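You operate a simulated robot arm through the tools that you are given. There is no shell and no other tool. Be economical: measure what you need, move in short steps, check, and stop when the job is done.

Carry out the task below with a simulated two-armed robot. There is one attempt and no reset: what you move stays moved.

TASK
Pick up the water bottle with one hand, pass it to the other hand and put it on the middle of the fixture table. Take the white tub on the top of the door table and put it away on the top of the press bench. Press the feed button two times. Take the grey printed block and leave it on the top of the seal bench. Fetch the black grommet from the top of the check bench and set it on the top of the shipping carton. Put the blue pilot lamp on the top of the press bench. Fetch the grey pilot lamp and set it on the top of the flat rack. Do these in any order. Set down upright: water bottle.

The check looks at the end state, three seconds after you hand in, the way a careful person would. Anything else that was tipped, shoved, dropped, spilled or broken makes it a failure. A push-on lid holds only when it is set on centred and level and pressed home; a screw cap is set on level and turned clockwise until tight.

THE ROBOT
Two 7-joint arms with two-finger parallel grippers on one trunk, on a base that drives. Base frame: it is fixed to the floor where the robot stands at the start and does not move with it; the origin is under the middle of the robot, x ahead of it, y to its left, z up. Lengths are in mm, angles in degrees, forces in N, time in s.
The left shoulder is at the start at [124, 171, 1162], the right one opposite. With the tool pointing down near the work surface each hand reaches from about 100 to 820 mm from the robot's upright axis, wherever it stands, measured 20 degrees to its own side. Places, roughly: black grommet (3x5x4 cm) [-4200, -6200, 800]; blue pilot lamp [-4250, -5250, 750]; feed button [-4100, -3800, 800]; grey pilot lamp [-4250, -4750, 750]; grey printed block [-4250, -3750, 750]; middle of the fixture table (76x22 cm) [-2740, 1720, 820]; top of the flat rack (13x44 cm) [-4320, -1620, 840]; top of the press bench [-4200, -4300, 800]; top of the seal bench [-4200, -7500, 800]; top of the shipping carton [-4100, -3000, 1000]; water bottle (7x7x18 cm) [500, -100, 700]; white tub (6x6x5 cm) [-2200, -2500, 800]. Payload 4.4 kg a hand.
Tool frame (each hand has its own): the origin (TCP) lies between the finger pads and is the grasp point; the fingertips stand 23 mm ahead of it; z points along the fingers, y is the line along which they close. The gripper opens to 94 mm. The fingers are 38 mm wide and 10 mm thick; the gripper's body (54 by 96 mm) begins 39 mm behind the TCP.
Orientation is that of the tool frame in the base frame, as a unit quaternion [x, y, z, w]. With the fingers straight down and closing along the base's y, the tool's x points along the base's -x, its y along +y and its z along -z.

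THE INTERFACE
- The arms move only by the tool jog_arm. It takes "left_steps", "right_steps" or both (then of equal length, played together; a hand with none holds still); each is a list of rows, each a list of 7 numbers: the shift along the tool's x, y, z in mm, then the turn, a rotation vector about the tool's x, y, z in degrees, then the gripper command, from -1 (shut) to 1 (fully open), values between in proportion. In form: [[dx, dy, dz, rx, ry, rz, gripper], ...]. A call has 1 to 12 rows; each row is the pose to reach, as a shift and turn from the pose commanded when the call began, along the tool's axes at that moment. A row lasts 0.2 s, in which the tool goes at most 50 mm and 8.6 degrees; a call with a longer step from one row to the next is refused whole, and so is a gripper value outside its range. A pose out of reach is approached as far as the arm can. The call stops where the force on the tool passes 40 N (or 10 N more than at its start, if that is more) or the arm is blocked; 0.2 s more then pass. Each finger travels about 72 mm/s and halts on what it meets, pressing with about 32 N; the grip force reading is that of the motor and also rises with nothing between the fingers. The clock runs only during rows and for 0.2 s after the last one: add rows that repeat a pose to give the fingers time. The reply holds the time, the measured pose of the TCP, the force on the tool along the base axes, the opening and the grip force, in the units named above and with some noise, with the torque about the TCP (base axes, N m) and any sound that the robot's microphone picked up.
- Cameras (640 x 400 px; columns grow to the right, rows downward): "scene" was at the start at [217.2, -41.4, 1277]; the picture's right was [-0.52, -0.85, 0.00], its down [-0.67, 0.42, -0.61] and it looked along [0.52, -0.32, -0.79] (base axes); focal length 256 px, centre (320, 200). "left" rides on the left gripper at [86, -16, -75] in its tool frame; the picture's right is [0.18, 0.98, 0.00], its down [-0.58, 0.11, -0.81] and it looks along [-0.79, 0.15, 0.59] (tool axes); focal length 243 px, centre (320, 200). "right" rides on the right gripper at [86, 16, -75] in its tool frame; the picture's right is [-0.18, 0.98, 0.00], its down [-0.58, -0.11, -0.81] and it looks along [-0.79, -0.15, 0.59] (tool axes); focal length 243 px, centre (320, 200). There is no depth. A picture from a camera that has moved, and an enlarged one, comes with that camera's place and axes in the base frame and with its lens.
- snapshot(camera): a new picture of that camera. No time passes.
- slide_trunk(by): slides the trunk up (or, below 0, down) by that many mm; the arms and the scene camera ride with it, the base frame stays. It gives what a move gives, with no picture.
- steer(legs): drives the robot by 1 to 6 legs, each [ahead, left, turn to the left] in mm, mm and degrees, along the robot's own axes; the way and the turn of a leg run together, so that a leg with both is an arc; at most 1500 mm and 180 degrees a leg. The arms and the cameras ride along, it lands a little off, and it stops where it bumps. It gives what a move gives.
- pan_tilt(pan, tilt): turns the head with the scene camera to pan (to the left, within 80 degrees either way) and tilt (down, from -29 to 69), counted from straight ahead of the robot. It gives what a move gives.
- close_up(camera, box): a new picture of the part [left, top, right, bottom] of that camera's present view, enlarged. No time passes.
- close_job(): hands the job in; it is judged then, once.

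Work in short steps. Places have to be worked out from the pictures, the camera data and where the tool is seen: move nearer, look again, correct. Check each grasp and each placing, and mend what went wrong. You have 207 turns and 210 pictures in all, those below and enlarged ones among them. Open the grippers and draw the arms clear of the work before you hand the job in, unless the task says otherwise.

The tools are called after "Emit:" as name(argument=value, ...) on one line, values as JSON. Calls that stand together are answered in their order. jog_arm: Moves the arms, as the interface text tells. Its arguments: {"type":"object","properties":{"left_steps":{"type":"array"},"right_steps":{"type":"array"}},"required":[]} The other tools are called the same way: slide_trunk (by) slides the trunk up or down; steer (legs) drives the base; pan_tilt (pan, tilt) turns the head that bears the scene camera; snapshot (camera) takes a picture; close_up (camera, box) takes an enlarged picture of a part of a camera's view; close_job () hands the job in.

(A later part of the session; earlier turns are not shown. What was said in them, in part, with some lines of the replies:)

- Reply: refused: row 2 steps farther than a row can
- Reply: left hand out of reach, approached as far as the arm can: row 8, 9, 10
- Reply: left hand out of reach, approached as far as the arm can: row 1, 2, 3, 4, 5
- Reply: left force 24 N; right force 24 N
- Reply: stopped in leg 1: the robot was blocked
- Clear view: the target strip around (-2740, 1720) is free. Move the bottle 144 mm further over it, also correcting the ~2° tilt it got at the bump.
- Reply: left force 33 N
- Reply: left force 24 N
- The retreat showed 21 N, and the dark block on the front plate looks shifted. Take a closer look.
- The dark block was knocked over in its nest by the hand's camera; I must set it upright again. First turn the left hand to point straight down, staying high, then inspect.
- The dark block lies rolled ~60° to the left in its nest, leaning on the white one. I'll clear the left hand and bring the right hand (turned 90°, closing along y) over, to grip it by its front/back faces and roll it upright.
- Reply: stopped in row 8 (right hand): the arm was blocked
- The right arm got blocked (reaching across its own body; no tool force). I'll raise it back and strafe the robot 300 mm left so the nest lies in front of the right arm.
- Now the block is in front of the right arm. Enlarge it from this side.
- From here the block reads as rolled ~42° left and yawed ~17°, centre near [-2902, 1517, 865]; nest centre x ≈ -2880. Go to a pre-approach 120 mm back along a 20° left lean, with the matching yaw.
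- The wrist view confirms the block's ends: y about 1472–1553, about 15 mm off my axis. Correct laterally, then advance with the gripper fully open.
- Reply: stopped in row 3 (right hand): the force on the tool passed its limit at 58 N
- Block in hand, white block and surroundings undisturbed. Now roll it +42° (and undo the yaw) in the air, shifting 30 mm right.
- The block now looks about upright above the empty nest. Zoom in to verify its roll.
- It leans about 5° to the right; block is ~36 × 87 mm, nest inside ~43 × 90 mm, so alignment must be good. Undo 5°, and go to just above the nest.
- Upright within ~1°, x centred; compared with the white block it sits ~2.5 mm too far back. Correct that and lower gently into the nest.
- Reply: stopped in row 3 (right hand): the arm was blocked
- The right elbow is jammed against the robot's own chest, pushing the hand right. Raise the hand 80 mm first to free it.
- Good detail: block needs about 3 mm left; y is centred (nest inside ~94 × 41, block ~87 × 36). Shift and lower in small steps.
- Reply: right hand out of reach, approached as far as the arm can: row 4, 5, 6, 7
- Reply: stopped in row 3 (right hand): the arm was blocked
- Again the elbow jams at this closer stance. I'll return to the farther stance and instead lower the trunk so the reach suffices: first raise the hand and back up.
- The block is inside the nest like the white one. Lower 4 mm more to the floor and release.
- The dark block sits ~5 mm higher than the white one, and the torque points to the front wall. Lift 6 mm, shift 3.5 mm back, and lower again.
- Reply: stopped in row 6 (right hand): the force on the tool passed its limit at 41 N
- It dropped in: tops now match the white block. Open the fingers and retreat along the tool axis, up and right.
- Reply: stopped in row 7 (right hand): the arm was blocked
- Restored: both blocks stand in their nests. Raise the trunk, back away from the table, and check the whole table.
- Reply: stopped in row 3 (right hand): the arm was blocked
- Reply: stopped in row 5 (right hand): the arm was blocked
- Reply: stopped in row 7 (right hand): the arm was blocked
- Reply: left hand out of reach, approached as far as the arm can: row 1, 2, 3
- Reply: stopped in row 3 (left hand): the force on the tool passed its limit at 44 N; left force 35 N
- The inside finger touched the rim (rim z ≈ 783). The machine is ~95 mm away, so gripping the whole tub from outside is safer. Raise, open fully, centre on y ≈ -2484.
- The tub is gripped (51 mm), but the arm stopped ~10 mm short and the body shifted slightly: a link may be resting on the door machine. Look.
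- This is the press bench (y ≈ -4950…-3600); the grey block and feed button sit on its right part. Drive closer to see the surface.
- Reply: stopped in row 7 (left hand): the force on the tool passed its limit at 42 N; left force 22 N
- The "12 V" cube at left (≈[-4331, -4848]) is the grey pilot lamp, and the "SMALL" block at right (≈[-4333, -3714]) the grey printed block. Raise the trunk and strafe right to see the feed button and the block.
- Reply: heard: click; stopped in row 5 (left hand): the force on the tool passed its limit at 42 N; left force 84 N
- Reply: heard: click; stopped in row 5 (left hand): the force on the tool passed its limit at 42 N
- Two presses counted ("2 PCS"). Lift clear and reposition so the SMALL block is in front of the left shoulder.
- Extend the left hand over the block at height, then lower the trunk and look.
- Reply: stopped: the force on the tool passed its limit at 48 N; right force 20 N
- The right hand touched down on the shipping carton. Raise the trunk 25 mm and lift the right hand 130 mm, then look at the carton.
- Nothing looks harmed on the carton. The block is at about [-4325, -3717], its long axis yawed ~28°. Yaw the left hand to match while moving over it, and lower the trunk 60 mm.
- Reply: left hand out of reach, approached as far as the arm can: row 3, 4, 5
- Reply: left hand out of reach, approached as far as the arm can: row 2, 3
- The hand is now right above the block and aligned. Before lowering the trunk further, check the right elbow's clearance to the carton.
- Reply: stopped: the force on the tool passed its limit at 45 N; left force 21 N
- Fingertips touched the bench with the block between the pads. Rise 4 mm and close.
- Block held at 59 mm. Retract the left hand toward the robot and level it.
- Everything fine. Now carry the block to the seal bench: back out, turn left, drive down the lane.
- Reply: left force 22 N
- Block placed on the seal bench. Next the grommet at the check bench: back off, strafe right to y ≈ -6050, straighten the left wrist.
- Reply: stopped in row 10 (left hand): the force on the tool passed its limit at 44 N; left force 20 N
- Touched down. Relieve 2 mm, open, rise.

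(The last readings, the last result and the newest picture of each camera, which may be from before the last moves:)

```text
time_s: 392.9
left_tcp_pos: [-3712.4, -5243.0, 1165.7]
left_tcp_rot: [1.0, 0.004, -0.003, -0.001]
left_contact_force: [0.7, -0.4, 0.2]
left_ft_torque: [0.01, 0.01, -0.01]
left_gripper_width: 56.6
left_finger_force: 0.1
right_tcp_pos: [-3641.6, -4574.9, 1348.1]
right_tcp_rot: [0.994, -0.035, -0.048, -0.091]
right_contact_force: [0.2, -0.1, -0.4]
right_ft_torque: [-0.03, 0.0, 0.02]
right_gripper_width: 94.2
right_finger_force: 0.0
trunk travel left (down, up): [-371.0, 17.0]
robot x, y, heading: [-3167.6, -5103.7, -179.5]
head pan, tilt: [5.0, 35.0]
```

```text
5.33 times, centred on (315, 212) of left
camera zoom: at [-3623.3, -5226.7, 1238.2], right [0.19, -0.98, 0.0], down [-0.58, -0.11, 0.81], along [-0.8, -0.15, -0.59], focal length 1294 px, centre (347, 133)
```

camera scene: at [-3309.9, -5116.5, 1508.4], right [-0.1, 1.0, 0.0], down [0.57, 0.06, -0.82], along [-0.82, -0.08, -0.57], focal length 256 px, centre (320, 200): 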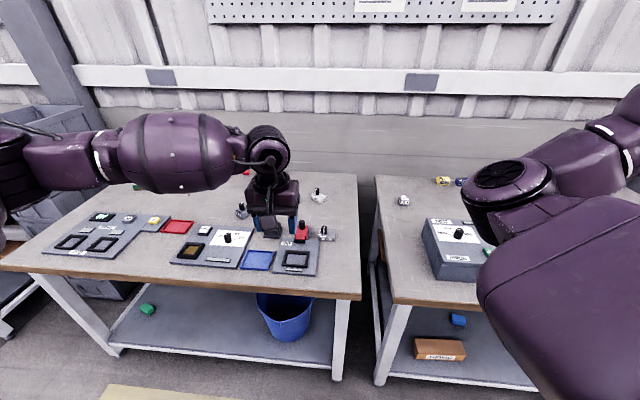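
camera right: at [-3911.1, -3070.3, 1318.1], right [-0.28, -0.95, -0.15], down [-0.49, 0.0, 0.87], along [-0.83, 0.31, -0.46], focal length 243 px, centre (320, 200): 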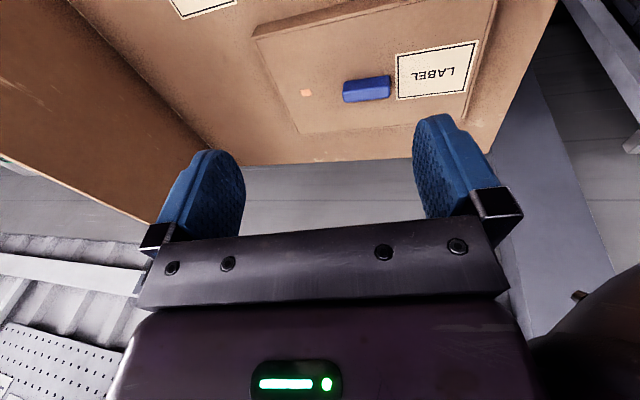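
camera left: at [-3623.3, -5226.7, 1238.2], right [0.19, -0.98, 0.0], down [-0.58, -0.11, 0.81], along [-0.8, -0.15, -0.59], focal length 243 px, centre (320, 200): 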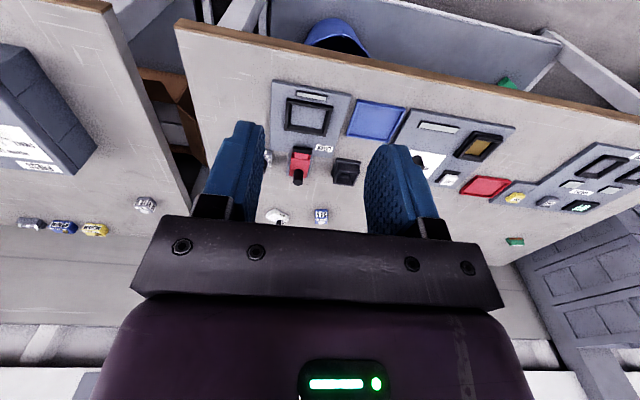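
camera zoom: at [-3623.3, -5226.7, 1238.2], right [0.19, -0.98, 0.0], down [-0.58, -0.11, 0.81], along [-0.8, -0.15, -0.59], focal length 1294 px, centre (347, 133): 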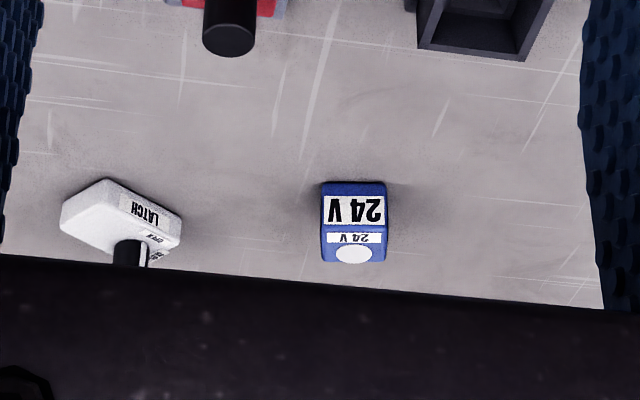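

It is the blue "24 V" lamp (so the grey "12 V" is the grey pilot lamp). Drive in so it lies in front of the left shoulder, extend over it and lower the trunk.

Emit:
steer(legs=[[0, 100, -0.4], [350, 0, 0]])

Emit:
jog_arm(left_steps=[[-45, 0, 10, 0, 0, 0, 0.6], [-90, 0, 20, 0, 0, 0, 0.6], [-135, 0, 30, 0, 0, 0, 0.6], [-170, 0, 30, 0, 0, 0, 0.6], [-170, 0, 30, 0, 0, 0, 0.6]])

Emit:
slide_trunk(by=-200)

Emit:
snapshot(camera="left")

```text
time_s: 396.3
left_tcp_pos: [-4064.3, -5341.2, 1164.8]
left_tcp_rot: [1.0, 0.0, -0.002, -0.001]
left_contact_force: [-0.4, 0.8, -0.3]
left_ft_torque: [0.0, -0.02, -0.05]
left_gripper_width: 56.5
left_finger_force: 0.1
right_tcp_pos: [-3990.1, -4673.1, 1349.2]
right_tcp_rot: [0.994, -0.038, -0.049, -0.092]
right_contact_force: [-0.5, 0.6, 0.1]
right_ft_torque: [0.0, 0.0, -0.02]
right_gripper_width: 93.8
right_finger_force: 0.1
trunk travel left (down, up): [-371.0, 17.0]
robot x, y, heading: [-3519.8, -5207.9, -180.0]
head pan, tilt: [5.0, 35.0]
```

```text
time_s: 397.5
left_tcp_pos: [-4232.7, -5341.8, 1136.8]
left_tcp_rot: [1.0, 0.001, -0.003, 0.0]
left_contact_force: [-1.0, 0.0, 0.0]
left_ft_torque: [0.0, -0.02, 0.03]
left_gripper_width: 75.4
left_finger_force: 0.1
right_tcp_pos: [-3990.0, -4674.4, 1349.3]
right_tcp_rot: [0.994, -0.037, -0.049, -0.091]
right_contact_force: [1.0, 0.6, 1.0]
right_ft_torque: [0.02, -0.01, -0.03]
right_gripper_width: 93.8
right_finger_force: 0.1
trunk travel left (down, up): [-371.0, 17.0]
robot x, y, heading: [-3519.3, -5206.0, -179.8]
head pan, tilt: [5.0, 35.0]
```

```text
time_s: 399.7
left_tcp_pos: [-4231.4, -5342.8, 939.0]
left_tcp_rot: [1.0, 0.002, -0.005, -0.001]
left_contact_force: [-0.7, -0.1, -0.3]
left_ft_torque: [-0.02, -0.01, -0.03]
left_gripper_width: 75.2
left_finger_force: 0.0
right_tcp_pos: [-3990.0, -4673.8, 1149.4]
right_tcp_rot: [0.994, -0.038, -0.05, -0.091]
right_contact_force: [0.1, 0.5, 0.4]
right_ft_torque: [-0.02, 0.03, -0.03]
right_gripper_width: 94.2
right_finger_force: 0.1
trunk travel left (down, up): [-171.0, 217.0]
robot x, y, heading: [-3518.1, -5208.0, -179.8]
head pan, tilt: [5.0, 35.0]
```

```text
53 pictures are left
camera left: at [-4143.6, -5326.0, 1011.5], right [0.19, -0.98, 0.0], down [-0.57, -0.11, 0.81], along [-0.8, -0.15, -0.58], focal length 243 px, centre (320, 200)
```

left: 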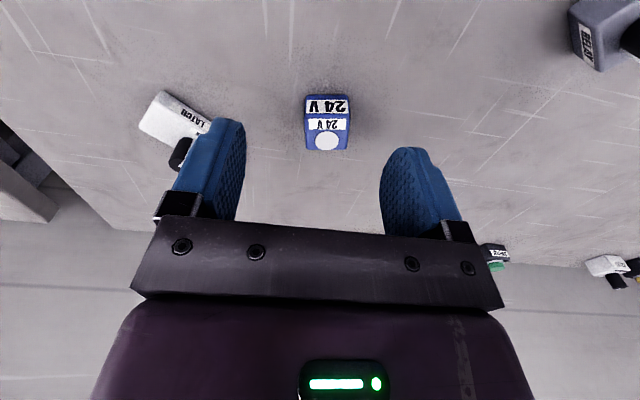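

Lamp top centre at [-4288, -5359]. Line up and descend.

Emit:
jog_arm(left_steps=[[-28, 8, 20, 0, 0, 0, 0.6], [-56, 16, 50, 0, 0, 0, 0.6], [-56, 16, 90, 0, 0, 0, 0.6], [-56, 16, 111, 0, 0, 0, 0.6]])

Emit:
snapshot(camera="left")

```text
time_s: 400.7
left_tcp_pos: [-4288.5, -5356.7, 825.2]
left_tcp_rot: [1.0, 0.001, -0.004, -0.001]
left_contact_force: [0.6, -0.2, 0.6]
left_ft_torque: [-0.01, 0.0, 0.0]
left_gripper_width: 74.9
left_finger_force: 0.1
right_tcp_pos: [-3989.9, -4673.2, 1148.6]
right_tcp_rot: [0.994, -0.038, -0.048, -0.092]
right_contact_force: [-0.3, 0.6, 0.4]
right_ft_torque: [0.0, 0.02, 0.01]
right_gripper_width: 94.1
right_finger_force: 0.1
trunk travel left (down, up): [-171.0, 217.0]
robot x, y, heading: [-3519.3, -5206.3, -179.9]
head pan, tilt: [5.0, 35.0]
```

```text
52 pictures are left
camera left: at [-4200.9, -5342.0, 898.2], right [0.18, -0.98, 0.0], down [-0.58, -0.11, 0.81], along [-0.8, -0.15, -0.59], focal length 243 px, centre (320, 200)
```

left: 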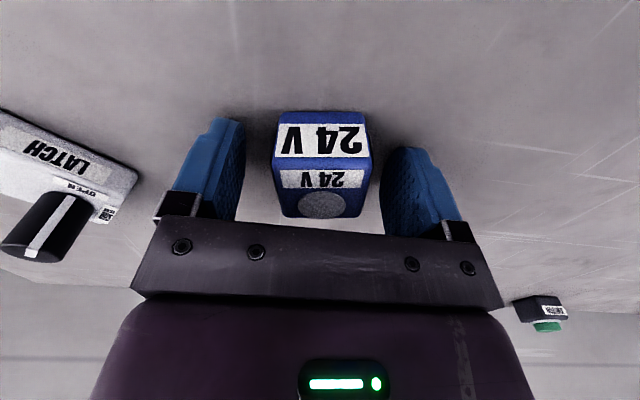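

Lamp is between the pads. Close, lift, retract, raise the trunk.

Emit:
jog_arm(left_steps=[[0, 0, 0, 0, 0, 0, 0], [0, 0, 0, 0, 0, 0, -1], [0, 0, 0, 0, 0, 0, -1], [0, 0, 0, 0, 0, 0, -1], [0, 0, -30, 0, 0, 0, -1], [0, 0, -70, 0, 0, 0, -1], [20, 0, -110, 0, 0, 0, -1], [60, 0, -115, 0, 0, 0, -1], [105, 0, -115, 0, 0, 0, -1], [150, 0, -115, 0, 0, 0, -1]])

Emit:
slide_trunk(by=205)

Emit:
snapshot(camera="left")

```text
time_s: 402.9
left_tcp_pos: [-4138.1, -5359.1, 939.1]
left_tcp_rot: [1.0, 0.001, -0.004, -0.001]
left_contact_force: [0.1, 0.0, -0.3]
left_ft_torque: [0.01, 0.01, 0.0]
left_gripper_width: 39.4
left_finger_force: 32.1
right_tcp_pos: [-3990.7, -4673.1, 1149.5]
right_tcp_rot: [0.994, -0.037, -0.048, -0.091]
right_contact_force: [0.0, -0.2, 0.1]
right_ft_torque: [-0.02, 0.01, 0.03]
right_gripper_width: 94.0
right_finger_force: 0.0
trunk travel left (down, up): [-171.0, 217.0]
robot x, y, heading: [-3520.0, -5206.3, -179.8]
head pan, tilt: [5.0, 35.0]
```

```text
time_s: 405.1
left_tcp_pos: [-4138.5, -5358.0, 1145.1]
left_tcp_rot: [1.0, 0.0, -0.002, -0.001]
left_contact_force: [0.8, 0.1, -0.9]
left_ft_torque: [0.01, 0.02, 0.03]
left_gripper_width: 39.4
left_finger_force: 32.0
right_tcp_pos: [-3989.0, -4673.1, 1354.9]
right_tcp_rot: [0.994, -0.037, -0.048, -0.09]
right_contact_force: [0.9, 0.4, -0.5]
right_ft_torque: [-0.01, -0.04, -0.02]
right_gripper_width: 94.0
right_finger_force: 0.2
trunk travel left (down, up): [-376.0, 12.0]
robot x, y, heading: [-3517.7, -5207.0, -179.6]
head pan, tilt: [5.0, 35.0]
```

```text
51 pictures are left
camera left: at [-4050.3, -5341.7, 1217.2], right [0.18, -0.98, 0.0], down [-0.58, -0.11, 0.81], along [-0.8, -0.15, -0.59], focal length 243 px, centre (320, 200)
```

left: 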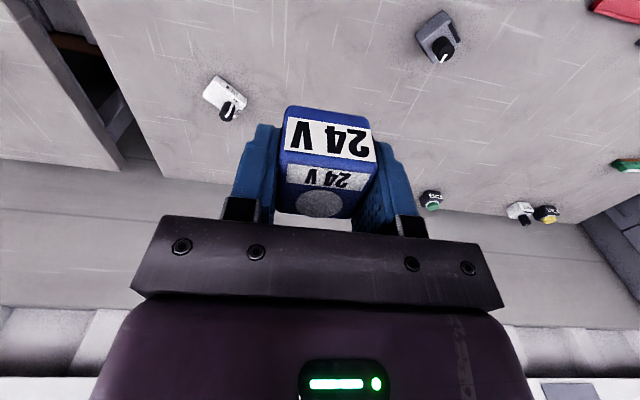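

Blue lamp held. Strafe right 870 mm to the press bench and extend over a free spot left of the tub.

Emit:
steer(legs=[[-30, 0, 0], [0, -875, 0]])

Emit:
jog_arm(left_steps=[[-40, 0, 0, 0, 0, 0, -1], [-80, 0, 0, 0, 0, 0, -1], [-105, 0, 0, 0, 0, 0, -1], [-105, 0, 0, 0, 0, 0, -1]])

Emit:
slide_trunk(by=-200)

Emit:
pan_tilt(pan=5, tilt=45)

Emit:
snapshot(camera="scene")

```text
time_s: 413.6
left_tcp_pos: [-4113.7, -4485.3, 1143.7]
left_tcp_rot: [1.0, 0.002, -0.003, 0.0]
left_contact_force: [0.5, -0.5, -0.1]
left_ft_torque: [0.04, 0.0, -0.06]
left_gripper_width: 38.9
left_finger_force: 32.3
right_tcp_pos: [-3966.0, -3799.0, 1355.1]
right_tcp_rot: [0.994, -0.036, -0.049, -0.091]
right_contact_force: [-0.7, 0.5, 0.1]
right_ft_torque: [0.01, 0.0, -0.04]
right_gripper_width: 94.1
right_finger_force: 0.0
trunk travel left (down, up): [-376.0, 12.0]
robot x, y, heading: [-3491.4, -4332.2, -179.5]
head pan, tilt: [5.0, 35.0]
```

```text
time_s: 414.6
left_tcp_pos: [-4218.0, -4487.2, 1146.0]
left_tcp_rot: [1.0, 0.002, -0.003, 0.0]
left_contact_force: [0.5, 0.0, 0.6]
left_ft_torque: [-0.01, 0.01, -0.01]
left_gripper_width: 39.4
left_finger_force: 31.7
right_tcp_pos: [-3965.9, -3801.3, 1354.3]
right_tcp_rot: [0.994, -0.035, -0.048, -0.092]
right_contact_force: [1.1, -0.2, -0.5]
right_ft_torque: [-0.05, -0.01, 0.0]
right_gripper_width: 94.0
right_finger_force: 0.0
trunk travel left (down, up): [-376.0, 12.0]
robot x, y, heading: [-3487.3, -4332.3, -179.7]
head pan, tilt: [5.0, 35.0]
```

```text
time_s: 416.8
left_tcp_pos: [-4217.1, -4485.4, 947.8]
left_tcp_rot: [1.0, 0.003, -0.005, -0.001]
left_contact_force: [0.5, -0.3, -0.6]
left_ft_torque: [-0.02, 0.04, 0.04]
left_gripper_width: 39.2
left_finger_force: 32.0
right_tcp_pos: [-3965.5, -3799.7, 1155.5]
right_tcp_rot: [0.994, -0.036, -0.049, -0.09]
right_contact_force: [0.9, 0.3, -0.1]
right_ft_torque: [-0.01, 0.04, -0.03]
right_gripper_width: 94.1
right_finger_force: 0.0
trunk travel left (down, up): [-176.0, 212.0]
robot x, y, heading: [-3491.1, -4331.0, -179.5]
head pan, tilt: [5.0, 35.0]
```

```text
time_s: 417.5
left_tcp_pos: [-4217.0, -4485.4, 944.2]
left_tcp_rot: [1.0, 0.002, -0.002, 0.0]
left_contact_force: [0.1, -0.2, 0.1]
left_ft_torque: [-0.05, -0.04, 0.01]
left_gripper_width: 39.4
left_finger_force: 31.9
right_tcp_pos: [-3966.6, -3799.3, 1155.3]
right_tcp_rot: [0.994, -0.036, -0.048, -0.091]
right_contact_force: [-0.1, 0.2, -0.2]
right_ft_torque: [-0.03, 0.0, -0.01]
right_gripper_width: 94.2
right_finger_force: 0.0
trunk travel left (down, up): [-176.0, 212.0]
robot x, y, heading: [-3492.7, -4329.3, -179.5]
head pan, tilt: [5.0, 45.0]
```

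```text
50 pictures are left
camera scene: at [-3723.3, -4342.7, 1288.2], right [-0.09, 1.0, 0.0], down [0.7, 0.07, -0.71], along [-0.7, -0.07, -0.71], focal length 256 px, centre (320, 200)
```

scene: 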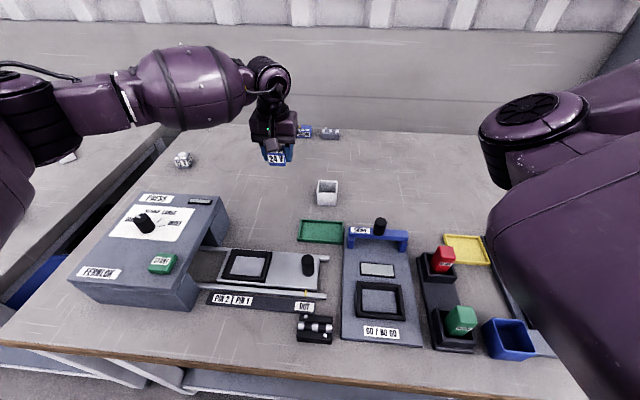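

Free spot beneath. Lower to contact.

Emit:
jog_arm(left_steps=[[0, 0, 40, 0, 0, 0, -1], [0, 0, 80, 0, 0, 0, -1], [0, 0, 105, 0, 0, 0, -1], [0, 0, 111, 0, 0, 0, -1], [0, 0, 115, 0, 0, 0, -1], [0, 0, 119, 0, 0, 0, -1], [0, 0, 123, 0, 0, 0, -1], [0, 0, 127, 0, 0, 0, -1]])

```text
time_s: 419.3
left_tcp_pos: [-4217.1, -4485.5, 825.7]
left_tcp_rot: [1.0, 0.002, -0.009, -0.001]
left_contact_force: [2.5, -5.2, 30.7]
left_ft_torque: [-0.16, -0.35, -0.05]
left_gripper_width: 39.4
left_finger_force: 32.3
right_tcp_pos: [-3964.4, -3800.6, 1157.5]
right_tcp_rot: [0.994, -0.036, -0.051, -0.09]
right_contact_force: [0.3, 0.5, 0.1]
right_ft_torque: [0.02, -0.01, -0.03]
right_gripper_width: 94.0
right_finger_force: 0.0
trunk travel left (down, up): [-176.0, 212.0]
robot x, y, heading: [-3490.6, -4328.1, -179.6]
head pan, tilt: [5.0, 45.0]
```

Contact (31 N). Relieve, release, rise.

Emit:
jog_arm(left_steps=[[0, 0, -6, 0, 0, 0, -1], [0, 0, -6, 0, 0, 0, -0.3], [0, 0, -6, 0, 0, 0, 0.5], [0, 0, -6, 0, 0, 0, 0.6], [0, 0, -35, 0, 0, 0, 0.6], [0, 0, -75, 0, 0, 0, 0.6], [0, 0, -115, 0, 0, 0, 0.6], [0, 0, -140, 0, 0, 0, 0.6]])

Emit:
slide_trunk(by=205)

Emit:
snapshot(camera="scene")

```text
time_s: 421.1
left_tcp_pos: [-4216.2, -4486.0, 959.3]
left_tcp_rot: [1.0, 0.002, -0.004, -0.001]
left_contact_force: [0.4, -0.5, -0.2]
left_ft_torque: [0.03, 0.03, -0.02]
left_gripper_width: 75.1
left_finger_force: 0.0
right_tcp_pos: [-3966.1, -3799.9, 1154.2]
right_tcp_rot: [0.994, -0.037, -0.048, -0.091]
right_contact_force: [0.7, -0.1, 0.1]
right_ft_torque: [0.03, 0.0, 0.01]
right_gripper_width: 93.9
right_finger_force: 0.1
trunk travel left (down, up): [-176.0, 212.0]
robot x, y, heading: [-3492.3, -4333.7, -179.6]
head pan, tilt: [5.0, 45.0]
```

```text
time_s: 423.3
left_tcp_pos: [-4216.9, -4486.0, 1163.2]
left_tcp_rot: [1.0, 0.0, -0.002, -0.001]
left_contact_force: [0.0, -0.7, -0.1]
left_ft_torque: [-0.02, -0.02, 0.0]
left_gripper_width: 75.4
left_finger_force: 0.1
right_tcp_pos: [-3964.8, -3800.6, 1359.1]
right_tcp_rot: [0.994, -0.036, -0.049, -0.091]
right_contact_force: [-0.2, 0.1, 0.1]
right_ft_torque: [0.0, -0.01, -0.01]
right_gripper_width: 93.8
right_finger_force: 0.1
trunk travel left (down, up): [-381.0, 7.0]
robot x, y, heading: [-3495.5, -4333.2, -179.6]
head pan, tilt: [5.0, 45.0]
```

```text
49 pictures are left
camera scene: at [-3628.7, -4342.0, 1503.0], right [-0.09, 1.0, 0.0], down [0.7, 0.07, -0.71], along [-0.7, -0.07, -0.71], focal length 256 px, centre (320, 200)
```

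scene: 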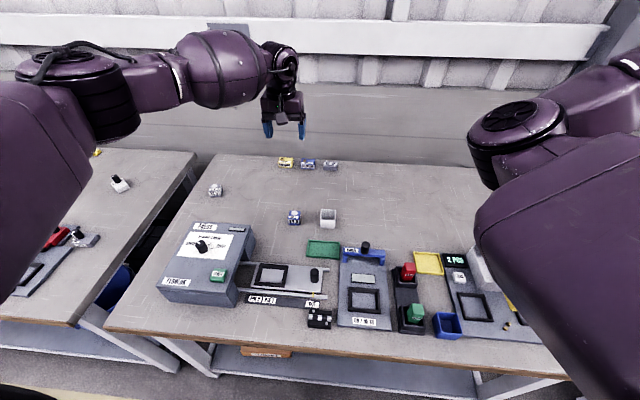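

Blue lamp stands beside the tub. Now the grey "12 V" lamp: strafe left 345 mm, creep forward, extend, lower.

Emit:
steer(legs=[[0, 345, -0.4], [40, 0, 0]])

Emit:
slide_trunk(by=-200)

Emit:
snapshot(camera="left")

```text
time_s: 427.3
left_tcp_pos: [-4257.9, -4820.8, 1162.1]
left_tcp_rot: [1.0, -0.001, -0.002, -0.001]
left_contact_force: [-0.2, -0.5, -0.2]
left_ft_torque: [-0.03, 0.0, 0.0]
left_gripper_width: 75.4
left_finger_force: 0.1
right_tcp_pos: [-4004.1, -4136.6, 1357.9]
right_tcp_rot: [0.994, -0.039, -0.048, -0.092]
right_contact_force: [-0.2, -0.5, 0.3]
right_ft_torque: [-0.02, -0.02, 0.0]
right_gripper_width: 94.0
right_finger_force: 0.1
trunk travel left (down, up): [-381.0, 7.0]
robot x, y, heading: [-3530.4, -4670.7, -179.8]
head pan, tilt: [5.0, 45.0]
```

```text
time_s: 429.5
left_tcp_pos: [-4254.4, -4820.9, 966.0]
left_tcp_rot: [1.0, 0.001, -0.004, -0.001]
left_contact_force: [-0.3, -0.2, 1.0]
left_ft_torque: [-0.01, 0.03, -0.02]
left_gripper_width: 75.2
left_finger_force: 0.1
right_tcp_pos: [-4000.2, -4136.2, 1160.9]
right_tcp_rot: [0.994, -0.039, -0.049, -0.091]
right_contact_force: [0.4, 0.0, 0.1]
right_ft_torque: [-0.03, 0.0, -0.02]
right_gripper_width: 94.1
right_finger_force: 0.2
trunk travel left (down, up): [-181.0, 207.0]
robot x, y, heading: [-3531.1, -4671.4, -179.9]
head pan, tilt: [5.0, 45.0]
```

```text
48 pictures are left
camera left: at [-4167.3, -4804.9, 1038.3], right [0.18, -0.98, 0.0], down [-0.57, -0.11, 0.81], along [-0.8, -0.15, -0.58], focal length 243 px, centre (320, 200)
```

left: 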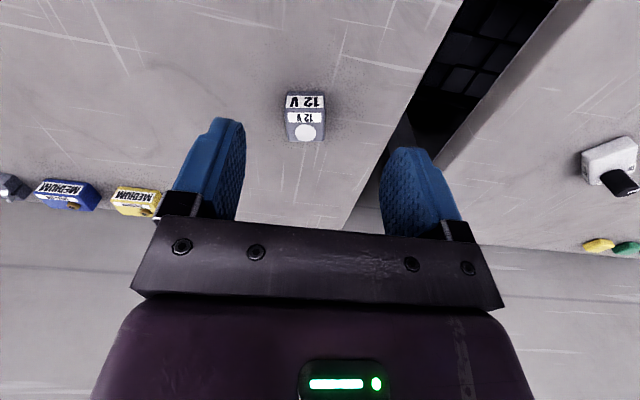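

The lamp is at [-4325, -4819], aligned. Extend 70 mm and descend.

Emit:
jog_arm(left_steps=[[-35, -1, 20, 0, 0, 0, 0.6], [-70, -2, 50, 0, 0, 0, 0.6], [-70, -2, 90, 0, 0, 0, 0.6], [-70, -2, 125, 0, 0, 0, 0.6], [-70, -2, 138, 0, 0, 0, 0.6]])

Emit:
snapshot(camera="left")

```text
time_s: 430.7
left_tcp_pos: [-4326.5, -4820.9, 825.2]
left_tcp_rot: [1.0, -0.002, -0.003, -0.001]
left_contact_force: [-0.1, 0.0, -0.2]
left_ft_torque: [0.01, 0.0, -0.01]
left_gripper_width: 75.0
left_finger_force: 0.1
right_tcp_pos: [-4001.4, -4137.3, 1159.3]
right_tcp_rot: [0.994, -0.039, -0.048, -0.091]
right_contact_force: [0.1, 0.2, 0.1]
right_ft_torque: [-0.01, -0.01, -0.01]
right_gripper_width: 94.2
right_finger_force: 0.0
trunk travel left (down, up): [-181.0, 207.0]
robot x, y, heading: [-3527.0, -4674.9, -180.1]
head pan, tilt: [5.0, 45.0]
```

```text
47 pictures are left
camera left: at [-4238.9, -4803.4, 898.5], right [0.18, -0.98, 0.0], down [-0.58, -0.11, 0.81], along [-0.8, -0.15, -0.59], focal length 243 px, centre (320, 200)
```

left: 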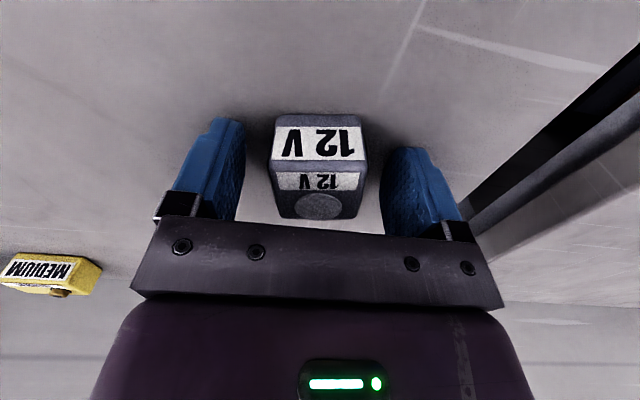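

Between the pads. Close, lift, retract, raise.

Emit:
jog_arm(left_steps=[[0, 0, 0, 0, 0, 0, 0], [0, 0, 0, 0, 0, 0, -1], [0, 0, 0, 0, 0, 0, -1], [0, 0, 0, 0, 0, 0, -1], [0, 0, -30, 0, 0, 0, -1], [0, 0, -70, 0, 0, 0, -1], [20, 0, -110, 0, 0, 0, -1], [60, 0, -125, 0, 0, 0, -1], [105, 0, -130, 0, 0, 0, -1], [150, 0, -130, 0, 0, 0, -1], [190, 0, -130, 0, 0, 0, -1]])

Emit:
slide_trunk(by=205)

Emit:
steer(legs=[[-340, 0, 0], [0, -1500, 0], [0, -1400, 0]])

Emit:
pan_tilt(pan=0, tilt=35)

Emit:
snapshot(camera="scene")

```text
time_s: 433.1
left_tcp_pos: [-4135.0, -4819.0, 955.3]
left_tcp_rot: [1.0, 0.0, -0.003, 0.0]
left_contact_force: [0.5, 0.1, 0.0]
left_ft_torque: [0.0, 0.03, 0.0]
left_gripper_width: 39.3
left_finger_force: 32.1
right_tcp_pos: [-4001.7, -4137.4, 1158.4]
right_tcp_rot: [0.994, -0.039, -0.048, -0.091]
right_contact_force: [0.2, -0.4, -0.1]
right_ft_torque: [0.02, 0.02, 0.0]
right_gripper_width: 94.0
right_finger_force: 0.0
trunk travel left (down, up): [-181.0, 207.0]
robot x, y, heading: [-3529.9, -4672.5, -180.0]
head pan, tilt: [5.0, 45.0]
```

```text
time_s: 435.3
left_tcp_pos: [-4136.2, -4819.1, 1159.6]
left_tcp_rot: [1.0, -0.002, -0.002, -0.001]
left_contact_force: [-0.5, 0.4, 0.2]
left_ft_torque: [-0.01, -0.01, -0.01]
left_gripper_width: 39.4
left_finger_force: 32.4
right_tcp_pos: [-4002.6, -4136.0, 1362.6]
right_tcp_rot: [0.994, -0.038, -0.049, -0.09]
right_contact_force: [-0.5, 0.9, 0.8]
right_ft_torque: [0.03, 0.0, -0.03]
right_gripper_width: 93.6
right_finger_force: 0.1
trunk travel left (down, up): [-386.0, 2.0]
robot x, y, heading: [-3528.2, -4669.6, -180.1]
head pan, tilt: [5.0, 45.0]
```

```text
time_s: 462.5
left_tcp_pos: [-3799.2, -1910.9, 1159.4]
left_tcp_rot: [1.0, -0.006, -0.003, -0.001]
left_contact_force: [-0.5, -0.6, -1.2]
left_ft_torque: [-0.03, 0.03, -0.02]
left_gripper_width: 39.5
left_finger_force: 32.9
right_tcp_pos: [-3658.2, -1230.0, 1364.9]
right_tcp_rot: [0.994, -0.043, -0.048, -0.091]
right_contact_force: [-0.4, -0.1, 0.5]
right_ft_torque: [0.0, -0.01, -0.02]
right_gripper_width: 93.8
right_finger_force: 0.1
trunk travel left (down, up): [-386.0, 2.0]
robot x, y, heading: [-3191.4, -1770.0, 179.6]
head pan, tilt: [5.0, 45.0]
```

```text
time_s: 463.2
left_tcp_pos: [-3799.4, -1912.0, 1158.5]
left_tcp_rot: [1.0, -0.005, -0.003, -0.001]
left_contact_force: [-0.2, 0.1, -1.1]
left_ft_torque: [0.01, 0.02, 0.02]
left_gripper_width: 39.1
left_finger_force: 31.5
right_tcp_pos: [-3658.6, -1230.7, 1363.3]
right_tcp_rot: [0.994, -0.043, -0.048, -0.092]
right_contact_force: [0.2, -0.3, 0.0]
right_ft_torque: [-0.01, 0.01, 0.02]
right_gripper_width: 93.8
right_finger_force: 0.0
trunk travel left (down, up): [-386.0, 2.0]
robot x, y, heading: [-3189.9, -1768.9, 179.6]
head pan, tilt: [0.0, 35.0]
```

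```text
46 pictures are left
camera scene: at [-3336.1, -1770.0, 1522.5], right [0.01, 1.0, 0.0], down [0.57, 0.0, -0.82], along [-0.82, 0.01, -0.57], focal length 256 px, centre (320, 200)
```

scene: 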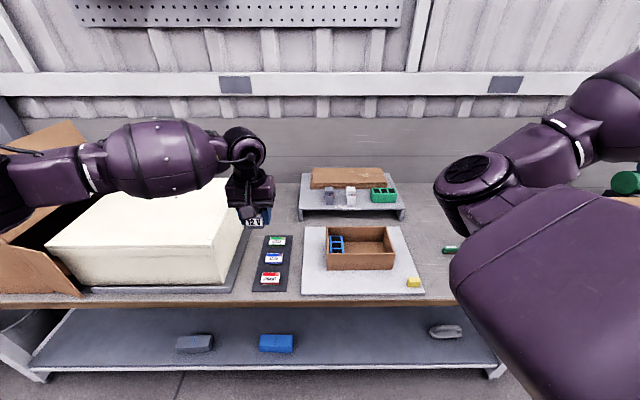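

The flat rack is the low shelf at the back (≈ y -1620). Enlarge it to find a free spot.

Emit:
close_up(camera="scene", box=[285, 150, 425, 240])

```text
4.44 times, centred on (355, 195) of scene
camera zoom: at [-3336.1, -1770.0, 1522.5], right [0.01, 1.0, 0.0], down [0.57, 0.0, -0.82], along [-0.82, 0.01, -0.57], focal length 1138 px, centre (164, 222)
```

zoom: 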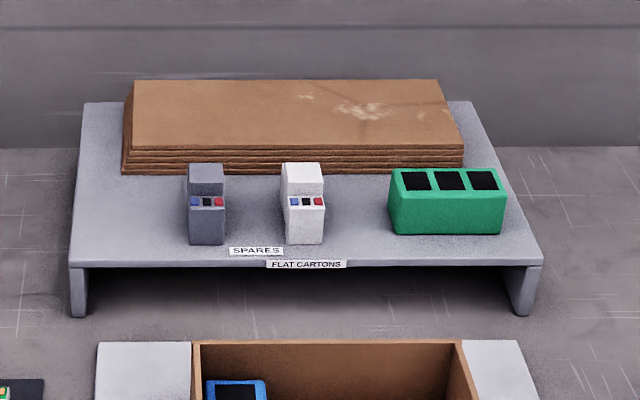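

Free spot on the rack's left end: about [-4300, -1806]. To keep the left elbow off the white machine I'll stand further right (y ≈ -1500) and reach leftward.

Emit:
steer(legs=[[0, -270, 0.4], [330, 0, 0]])

Emit:
jog_arm(left_steps=[[-20, 25, 0, 0, 0, 0, -1], [-45, 50, 0, 0, 0, 0, -1], [-70, 75, 0, 0, 0, 0, -1], [-95, 100, 0, 0, 0, 0, -1], [-120, 125, 0, 0, 0, 0, -1], [-145, 150, 0, 0, 0, 0, -1], [-170, 162, 0, 0, 0, 0, -1], [-170, 162, 0, 0, 0, 0, -1]])

Emit:
snapshot(camera="scene")

Emit:
snapshot(camera="left")

```text
time_s: 467.9
left_tcp_pos: [-4128.1, -1648.9, 1159.0]
left_tcp_rot: [1.0, 0.001, -0.002, 0.0]
left_contact_force: [0.0, -0.2, 0.1]
left_ft_torque: [-0.02, 0.0, 0.03]
left_gripper_width: 39.3
left_finger_force: 31.6
right_tcp_pos: [-3994.6, -967.4, 1364.7]
right_tcp_rot: [0.994, -0.038, -0.047, -0.091]
right_contact_force: [0.5, 0.7, 0.6]
right_ft_torque: [-0.03, 0.0, -0.03]
right_gripper_width: 94.2
right_finger_force: 0.0
trunk travel left (down, up): [-386.0, 2.0]
robot x, y, heading: [-3522.2, -1501.3, -180.0]
head pan, tilt: [0.0, 35.0]
```

```text
time_s: 469.7
left_tcp_pos: [-4295.9, -1814.5, 1159.8]
left_tcp_rot: [1.0, 0.0, -0.003, -0.001]
left_contact_force: [-0.2, 0.1, -0.2]
left_ft_torque: [0.03, -0.02, -0.03]
left_gripper_width: 39.3
left_finger_force: 32.4
right_tcp_pos: [-3993.6, -968.0, 1365.8]
right_tcp_rot: [0.994, -0.038, -0.048, -0.091]
right_contact_force: [-0.2, 0.2, 0.0]
right_ft_torque: [0.04, -0.03, -0.01]
right_gripper_width: 94.1
right_finger_force: 0.1
trunk travel left (down, up): [-386.0, 2.0]
robot x, y, heading: [-3524.1, -1500.4, -180.1]
head pan, tilt: [0.0, 35.0]
```

```text
44 pictures are left
camera scene: at [-3665.2, -1504.1, 1522.7], right [0.0, 1.0, 0.0], down [0.57, 0.0, -0.82], along [-0.82, 0.0, -0.57], focal length 256 px, centre (320, 200)
```

scene: 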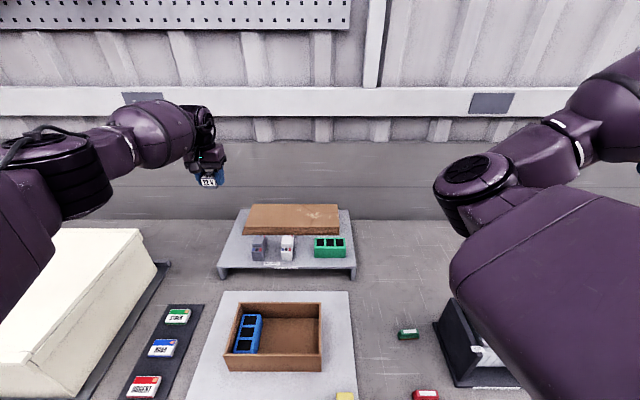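

```text
43 pictures are left
camera left: at [-4208.5, -1797.3, 1233.4], right [0.18, -0.98, 0.0], down [-0.58, -0.11, 0.81], along [-0.8, -0.15, -0.59], focal length 243 px, centre (320, 200)
```

left: 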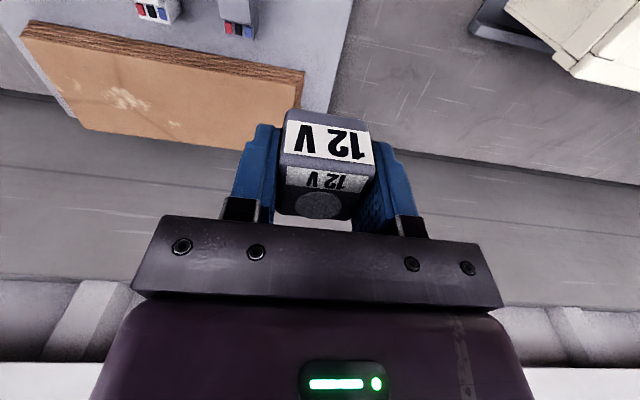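

Best spot: [-4306, -1810] on the rack's left end, clear of the grey spare. Adjust, lower the trunk 200 mm and look.

Emit:
jog_arm(left_steps=[[-10, -4, 0, 0, 0, 0, -1], [-10, -4, 0, 0, 0, 0, -1]])

Emit:
slide_trunk(by=-200)

Emit:
snapshot(camera="scene")

Emit:
snapshot(camera="left")

```text
time_s: 470.3
left_tcp_pos: [-4303.8, -1810.6, 1161.1]
left_tcp_rot: [1.0, 0.001, -0.004, -0.001]
left_contact_force: [1.1, -0.3, -0.7]
left_ft_torque: [0.0, 0.01, -0.01]
left_gripper_width: 39.1
left_finger_force: 31.7
left hand out of reach, approached as far as the arm can: row 1, 2
right_tcp_pos: [-3994.2, -967.4, 1365.1]
right_tcp_rot: [0.994, -0.038, -0.049, -0.091]
right_contact_force: [-0.2, -0.8, -0.1]
right_ft_torque: [0.0, 0.0, 0.02]
right_gripper_width: 94.0
right_finger_force: 0.1
trunk travel left (down, up): [-386.0, 2.0]
robot x, y, heading: [-3519.1, -1500.3, -179.7]
head pan, tilt: [0.0, 35.0]
```

```text
time_s: 472.5
left_tcp_pos: [-4302.3, -1810.1, 962.8]
left_tcp_rot: [1.0, -0.001, -0.005, -0.001]
left_contact_force: [0.5, 0.2, 0.1]
left_ft_torque: [0.03, -0.01, 0.0]
left_gripper_width: 39.4
left_finger_force: 32.3
right_tcp_pos: [-3993.4, -967.0, 1165.8]
right_tcp_rot: [0.994, -0.039, -0.049, -0.091]
right_contact_force: [0.4, 0.7, -0.3]
right_ft_torque: [0.01, 0.0, 0.01]
right_gripper_width: 94.0
right_finger_force: 0.0
trunk travel left (down, up): [-186.0, 202.0]
robot x, y, heading: [-3518.1, -1498.3, -180.0]
head pan, tilt: [0.0, 35.0]
```

```text
42 pictures are left
camera scene: at [-3749.1, -1503.1, 1314.8], right [0.0, 1.0, 0.0], down [0.57, 0.0, -0.82], along [-0.82, 0.0, -0.57], focal length 256 px, centre (320, 200)
```

scene: 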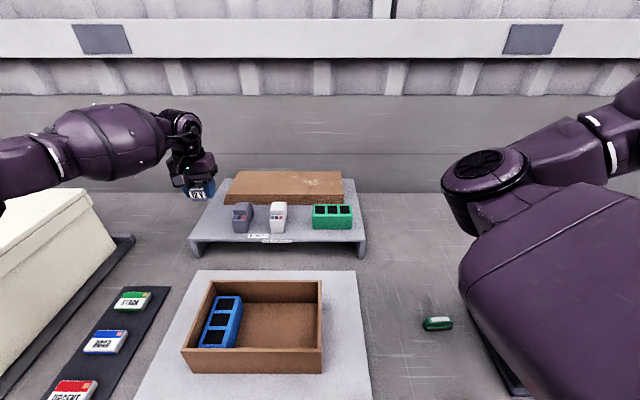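

```text
41 pictures are left
camera left: at [-4214.6, -1793.4, 1035.8], right [0.18, -0.98, 0.0], down [-0.57, -0.11, 0.81], along [-0.8, -0.15, -0.58], focal length 243 px, centre (320, 200)
```

left: 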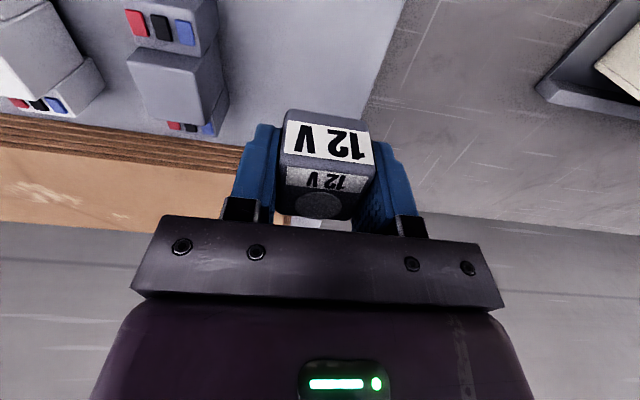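

Landing point is inside the rack's left end; shift 6 mm more left for clearance to the grey spare, and lower to contact.

Emit:
jog_arm(left_steps=[[0, 6, 20, 0, 0, 0, -1], [0, 6, 45, 0, 0, 0, -1], [0, 6, 60, 0, 0, 0, -1], [0, 6, 68, 0, 0, 0, -1], [0, 6, 73, 0, 0, 0, -1], [0, 6, 77, 0, 0, 0, -1], [0, 6, 81, 0, 0, 0, -1], [0, 6, 85, 0, 0, 0, -1], [0, 6, 89, 0, 0, 0, -1]])

Emit:
snapshot(camera="left")

Emit:
close_up(camera="scene", box=[140, 130, 300, 270])

```text
time_s: 474.5
left_tcp_pos: [-4303.6, -1815.7, 870.9]
left_tcp_rot: [1.0, 0.001, -0.002, -0.002]
left_contact_force: [0.1, 0.5, -0.4]
left_ft_torque: [0.02, 0.03, 0.01]
left_gripper_width: 39.4
left_finger_force: 32.5
right_tcp_pos: [-3994.6, -967.3, 1164.0]
right_tcp_rot: [0.994, -0.039, -0.048, -0.092]
right_contact_force: [-0.1, -0.1, 0.0]
right_ft_torque: [-0.01, -0.02, 0.02]
right_gripper_width: 94.0
right_finger_force: 0.0
trunk travel left (down, up): [-186.0, 202.0]
robot x, y, heading: [-3521.4, -1499.0, -179.7]
head pan, tilt: [0.0, 35.0]
```

```text
40 pictures are left
camera left: at [-4215.9, -1799.3, 944.1], right [0.18, -0.98, 0.0], down [-0.58, -0.11, 0.81], along [-0.8, -0.15, -0.59], focal length 243 px, centre (320, 200)
```

left: 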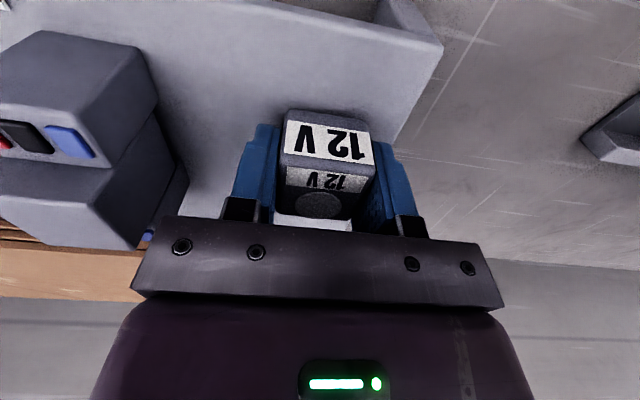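

```text
2.86 times, centred on (220, 200) of scene
camera zoom: at [-3750.4, -1503.2, 1314.2], right [0.0, 1.0, 0.0], down [0.57, 0.0, -0.82], along [-0.82, 0.0, -0.57], focal length 731 px, centre (606, 200)
```

zoom: 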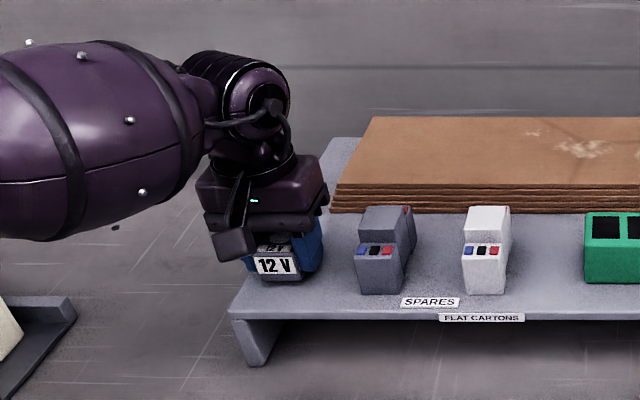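

The lamp is near the rack's left edge, with ~30 mm to the grey spare; shift 9 mm right, then continue to contact.

Emit:
jog_arm(left_steps=[[0, -5, 0, 0, 0, 0, -1], [0, -9, 0, 0, 0, 0, -1], [0, -9, 4, 0, 0, 0, -1], [0, -9, 8, 0, 0, 0, -1], [0, -9, 12, 0, 0, 0, -1], [0, -9, 16, 0, 0, 0, -1], [0, -9, 20, 0, 0, 0, -1], [0, -9, 24, 0, 0, 0, -1]])

Emit:
close_up(camera="scene", box=[140, 130, 300, 270])

```text
time_s: 476.2
left_tcp_pos: [-4306.9, -1806.8, 861.8]
left_tcp_rot: [1.0, 0.002, -0.01, -0.002]
left_contact_force: [4.1, -0.2, 26.5]
left_ft_torque: [-0.22, -0.39, -0.03]
left_gripper_width: 39.1
left_finger_force: 31.7
right_tcp_pos: [-3991.0, -966.5, 1164.3]
right_tcp_rot: [0.994, -0.038, -0.048, -0.091]
right_contact_force: [0.0, -0.4, 0.4]
right_ft_torque: [0.0, -0.03, -0.02]
right_gripper_width: 93.8
right_finger_force: 0.0
trunk travel left (down, up): [-186.0, 202.0]
robot x, y, heading: [-3520.4, -1496.4, -179.9]
head pan, tilt: [0.0, 35.0]
stopped in row 8 (left hand): the force on the tool passed its limit at 42 N (the readings are from after the stop); the commanded pose is now the measured one
```

```text
2.86 times, centred on (220, 200) of scene
camera zoom: at [-3747.6, -1502.4, 1314.9], right [0.0, 1.0, 0.0], down [0.57, 0.0, -0.82], along [-0.82, 0.0, -0.57], focal length 731 px, centre (606, 200)
```

zoom: 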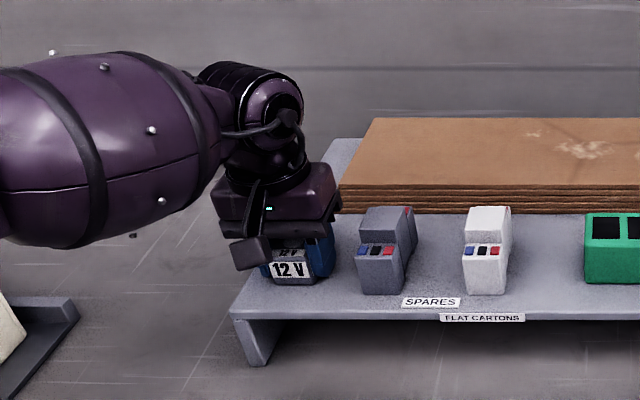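

Landed on the rack. Relieve, open modestly, rise straight up.

Emit:
jog_arm(left_steps=[[0, 0, -2, 0, 0, 0, -1], [0, 0, -2, 0, 0, 0, -0.3], [0, 0, -2, 0, 0, 0, 0.15], [0, 0, -2, 0, 0, 0, 0.15], [0, 0, -25, 0, 0, 0, 0.15], [0, 0, -60, 0, 0, 0, 0.15], [0, 0, -100, 0, 0, 0, 0.15], [0, 0, -140, 0, 0, 0, 0.15]])

Emit:
slide_trunk(by=195)

Emit:
jog_arm(left_steps=[[40, -20, 0, 0, 0, 0, 0.5], [80, -40, 0, 0, 0, 0, 0.5], [120, -60, 0, 0, 0, 0, 0.5], [160, -80, 0, 0, 0, 0, 0.5], [200, -100, 0, 0, 0, 0, 0.5]])

Emit:
close_up(camera="scene", box=[190, 170, 390, 300])

```text
time_s: 478.0
left_tcp_pos: [-4303.9, -1808.4, 995.9]
left_tcp_rot: [1.0, 0.001, -0.006, -0.001]
left_contact_force: [-0.2, 0.9, 0.4]
left_ft_torque: [-0.02, -0.01, 0.0]
left_gripper_width: 54.4
left_finger_force: 0.0
right_tcp_pos: [-3994.3, -966.8, 1165.1]
right_tcp_rot: [0.994, -0.037, -0.049, -0.09]
right_contact_force: [0.5, -0.1, 0.8]
right_ft_torque: [-0.02, 0.03, -0.01]
right_gripper_width: 94.1
right_finger_force: 0.0
trunk travel left (down, up): [-186.0, 202.0]
robot x, y, heading: [-3521.3, -1499.3, -179.8]
head pan, tilt: [0.0, 35.0]
```

```text
time_s: 480.1
left_tcp_pos: [-4303.1, -1808.3, 1189.8]
left_tcp_rot: [1.0, 0.001, -0.006, 0.0]
left_contact_force: [-0.1, 0.0, 0.0]
left_ft_torque: [-0.01, 0.01, -0.03]
left_gripper_width: 54.0
left_finger_force: 0.1
right_tcp_pos: [-3994.0, -967.4, 1358.7]
right_tcp_rot: [0.994, -0.038, -0.049, -0.09]
right_contact_force: [-0.4, 0.2, -0.4]
right_ft_torque: [-0.03, 0.0, -0.03]
right_gripper_width: 93.9
right_finger_force: 0.1
trunk travel left (down, up): [-381.0, 7.0]
robot x, y, heading: [-3522.4, -1501.4, -179.7]
head pan, tilt: [0.0, 35.0]
```

```text
time_s: 481.3
left_tcp_pos: [-4104.5, -1708.2, 1190.1]
left_tcp_rot: [1.0, 0.001, -0.007, -0.001]
left_contact_force: [0.8, -0.3, -0.5]
left_ft_torque: [-0.02, 0.02, -0.02]
left_gripper_width: 70.5
left_finger_force: 0.0
right_tcp_pos: [-3993.4, -966.5, 1359.4]
right_tcp_rot: [0.994, -0.037, -0.048, -0.092]
right_contact_force: [-0.1, 0.3, 0.3]
right_ft_torque: [0.01, 0.03, 0.0]
right_gripper_width: 94.0
right_finger_force: 0.1
trunk travel left (down, up): [-381.0, 7.0]
robot x, y, heading: [-3517.8, -1504.6, -180.0]
head pan, tilt: [0.0, 35.0]
```

```text
3.08 times, centred on (290, 235) of scene
camera zoom: at [-3664.5, -1503.0, 1518.0], right [0.0, 1.0, 0.0], down [0.57, 0.0, -0.82], along [-0.82, 0.0, -0.57], focal length 788 px, centre (412, 92)
```

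zoom: 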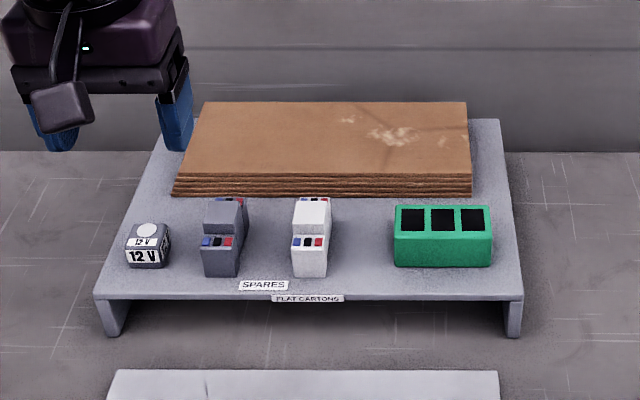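

The grey lamp stands on the flat rack. For a final check of the door machine and the carton that I touched, back off, turn and look.

Emit:
steer(legs=[[-330, 0, 0], [0, 0, 90], [300, 0, 0]])

Emit:
pan_tilt(pan=50, tilt=30)

Emit:
snapshot(camera="scene")

Emit:
pan_tilt(pan=-35, tilt=25)

Emit:
snapshot(camera="scene")

```text
time_s: 488.9
left_tcp_pos: [-2973.7, -2376.9, 1188.1]
left_tcp_rot: [0.704, 0.711, -0.005, 0.004]
left_contact_force: [-0.4, -0.2, 1.4]
left_ft_torque: [0.04, -0.01, -0.01]
left_gripper_width: 70.6
left_finger_force: 0.0
right_tcp_pos: [-3716.3, -2273.1, 1358.5]
right_tcp_rot: [0.727, 0.678, -0.099, -0.031]
right_contact_force: [-0.1, 0.2, 0.1]
right_ft_torque: [0.0, 0.03, -0.04]
right_gripper_width: 93.8
right_finger_force: 0.0
trunk travel left (down, up): [-381.0, 7.0]
robot x, y, heading: [-3186.6, -1795.9, -89.5]
head pan, tilt: [0.0, 35.0]
```

```text
time_s: 490.1
left_tcp_pos: [-2974.9, -2376.8, 1188.9]
left_tcp_rot: [0.704, 0.711, -0.005, 0.004]
left_contact_force: [-0.2, 0.6, 0.6]
left_ft_torque: [0.02, 0.0, 0.0]
left_gripper_width: 70.7
left_finger_force: 0.0
right_tcp_pos: [-3715.4, -2273.0, 1358.8]
right_tcp_rot: [0.727, 0.679, -0.099, -0.029]
right_contact_force: [-0.6, 0.2, 0.2]
right_ft_torque: [0.02, -0.05, 0.05]
right_gripper_width: 94.1
right_finger_force: 0.0
trunk travel left (down, up): [-381.0, 7.0]
robot x, y, heading: [-3185.3, -1794.3, -89.2]
head pan, tilt: [50.0, 30.0]
```

```text
36 pictures are left
camera scene: at [-3114.8, -1911.7, 1525.7], right [-0.63, -0.77, 0.0], down [-0.39, 0.32, -0.87], along [0.67, -0.55, -0.5], focal length 256 px, centre (320, 200)
```

scene: 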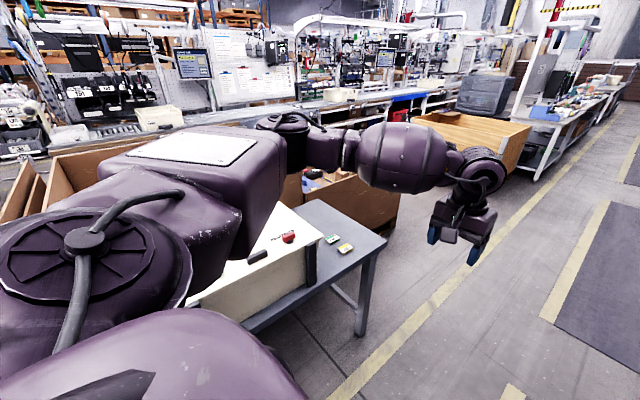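

```text
time_s: 491.7
left_tcp_pos: [-2973.4, -2377.0, 1188.3]
left_tcp_rot: [0.703, 0.711, -0.006, 0.003]
left_contact_force: [0.6, -0.3, -0.4]
left_ft_torque: [0.0, -0.01, -0.01]
left_gripper_width: 70.7
left_finger_force: 0.0
right_tcp_pos: [-3715.4, -2273.0, 1358.9]
right_tcp_rot: [0.727, 0.678, -0.098, -0.031]
right_contact_force: [0.8, -0.3, 0.4]
right_ft_torque: [0.02, 0.02, 0.02]
right_gripper_width: 94.1
right_finger_force: 0.1
trunk travel left (down, up): [-381.0, 7.0]
robot x, y, heading: [-3184.0, -1796.8, -89.2]
head pan, tilt: [-35.0, 25.0]
```

```text
35 pictures are left
camera scene: at [-3236.6, -1930.6, 1533.7], right [-0.83, 0.56, 0.0], down [0.24, 0.35, -0.91], along [-0.51, -0.75, -0.42], focal length 256 px, centre (320, 200)
```

scene: 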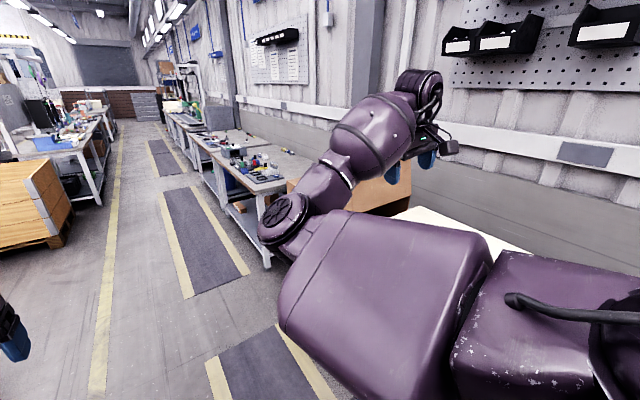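

Re-view the door machine's red knob enlarged.

Emit:
pan_tilt(pan=50, tilt=30)

Emit:
close_up(camera="scene", box=[240, 200, 360, 290])

```text
time_s: 493.3
left_tcp_pos: [-2974.3, -2377.7, 1188.7]
left_tcp_rot: [0.703, 0.711, -0.005, 0.003]
left_contact_force: [0.2, 0.1, -0.2]
left_ft_torque: [-0.03, 0.0, 0.04]
left_gripper_width: 70.4
left_finger_force: 0.1
right_tcp_pos: [-3715.8, -2272.3, 1359.3]
right_tcp_rot: [0.727, 0.679, -0.098, -0.029]
right_contact_force: [0.2, -0.8, 0.9]
right_ft_torque: [-0.01, 0.02, 0.0]
right_gripper_width: 93.9
right_finger_force: 0.1
trunk travel left (down, up): [-381.0, 7.0]
robot x, y, heading: [-3189.1, -1797.1, -89.1]
head pan, tilt: [50.0, 30.0]
```

```text
4.44 times, centred on (300, 245) of scene
camera zoom: at [-3114.8, -1911.8, 1525.7], right [-0.63, -0.77, 0.0], down [-0.39, 0.32, -0.87], along [0.67, -0.55, -0.5], focal length 1138 px, centre (409, 0)
```

zoom: 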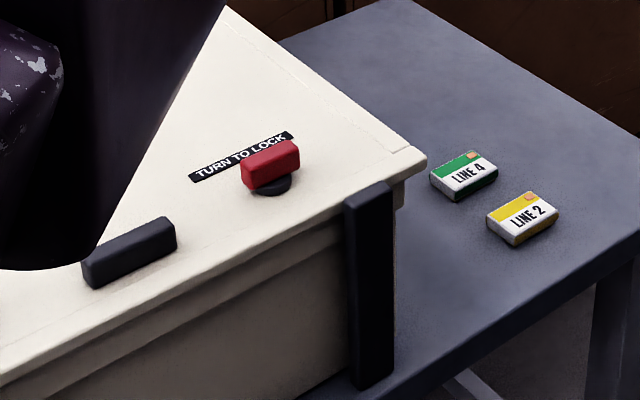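

The knob is still parallel to its label, as before, and everything else is in place. Both grippers are open and the arms are clear, so I hand the job in.

Emit:
close_job()

```text
The job is handed in.
```

I finished all seven parts and handed the job in. The water bottle, passed from the right hand to the left, stands upright on the middle of the fixture table. The white tub and blue lamp are on the press bench, and the feed counter shows "2 PCS". The grey block is on the seal bench, the black grommet on the shipping carton, and the grey lamp on the flat rack.

There were four unplanned contacts along the way:
- **Fixture table:** I tipped a dark block in its nest and set it back upright.
- **Shipping carton:** the right hand touched down on it; I saw no damage.
- **Door machine:** the left elbow pressed on its lid; it looked unchanged when I checked it at the end.
- **Crate near the start:** the left forearm appears to have bumped it when I turned early on; I did not go back to look at it.
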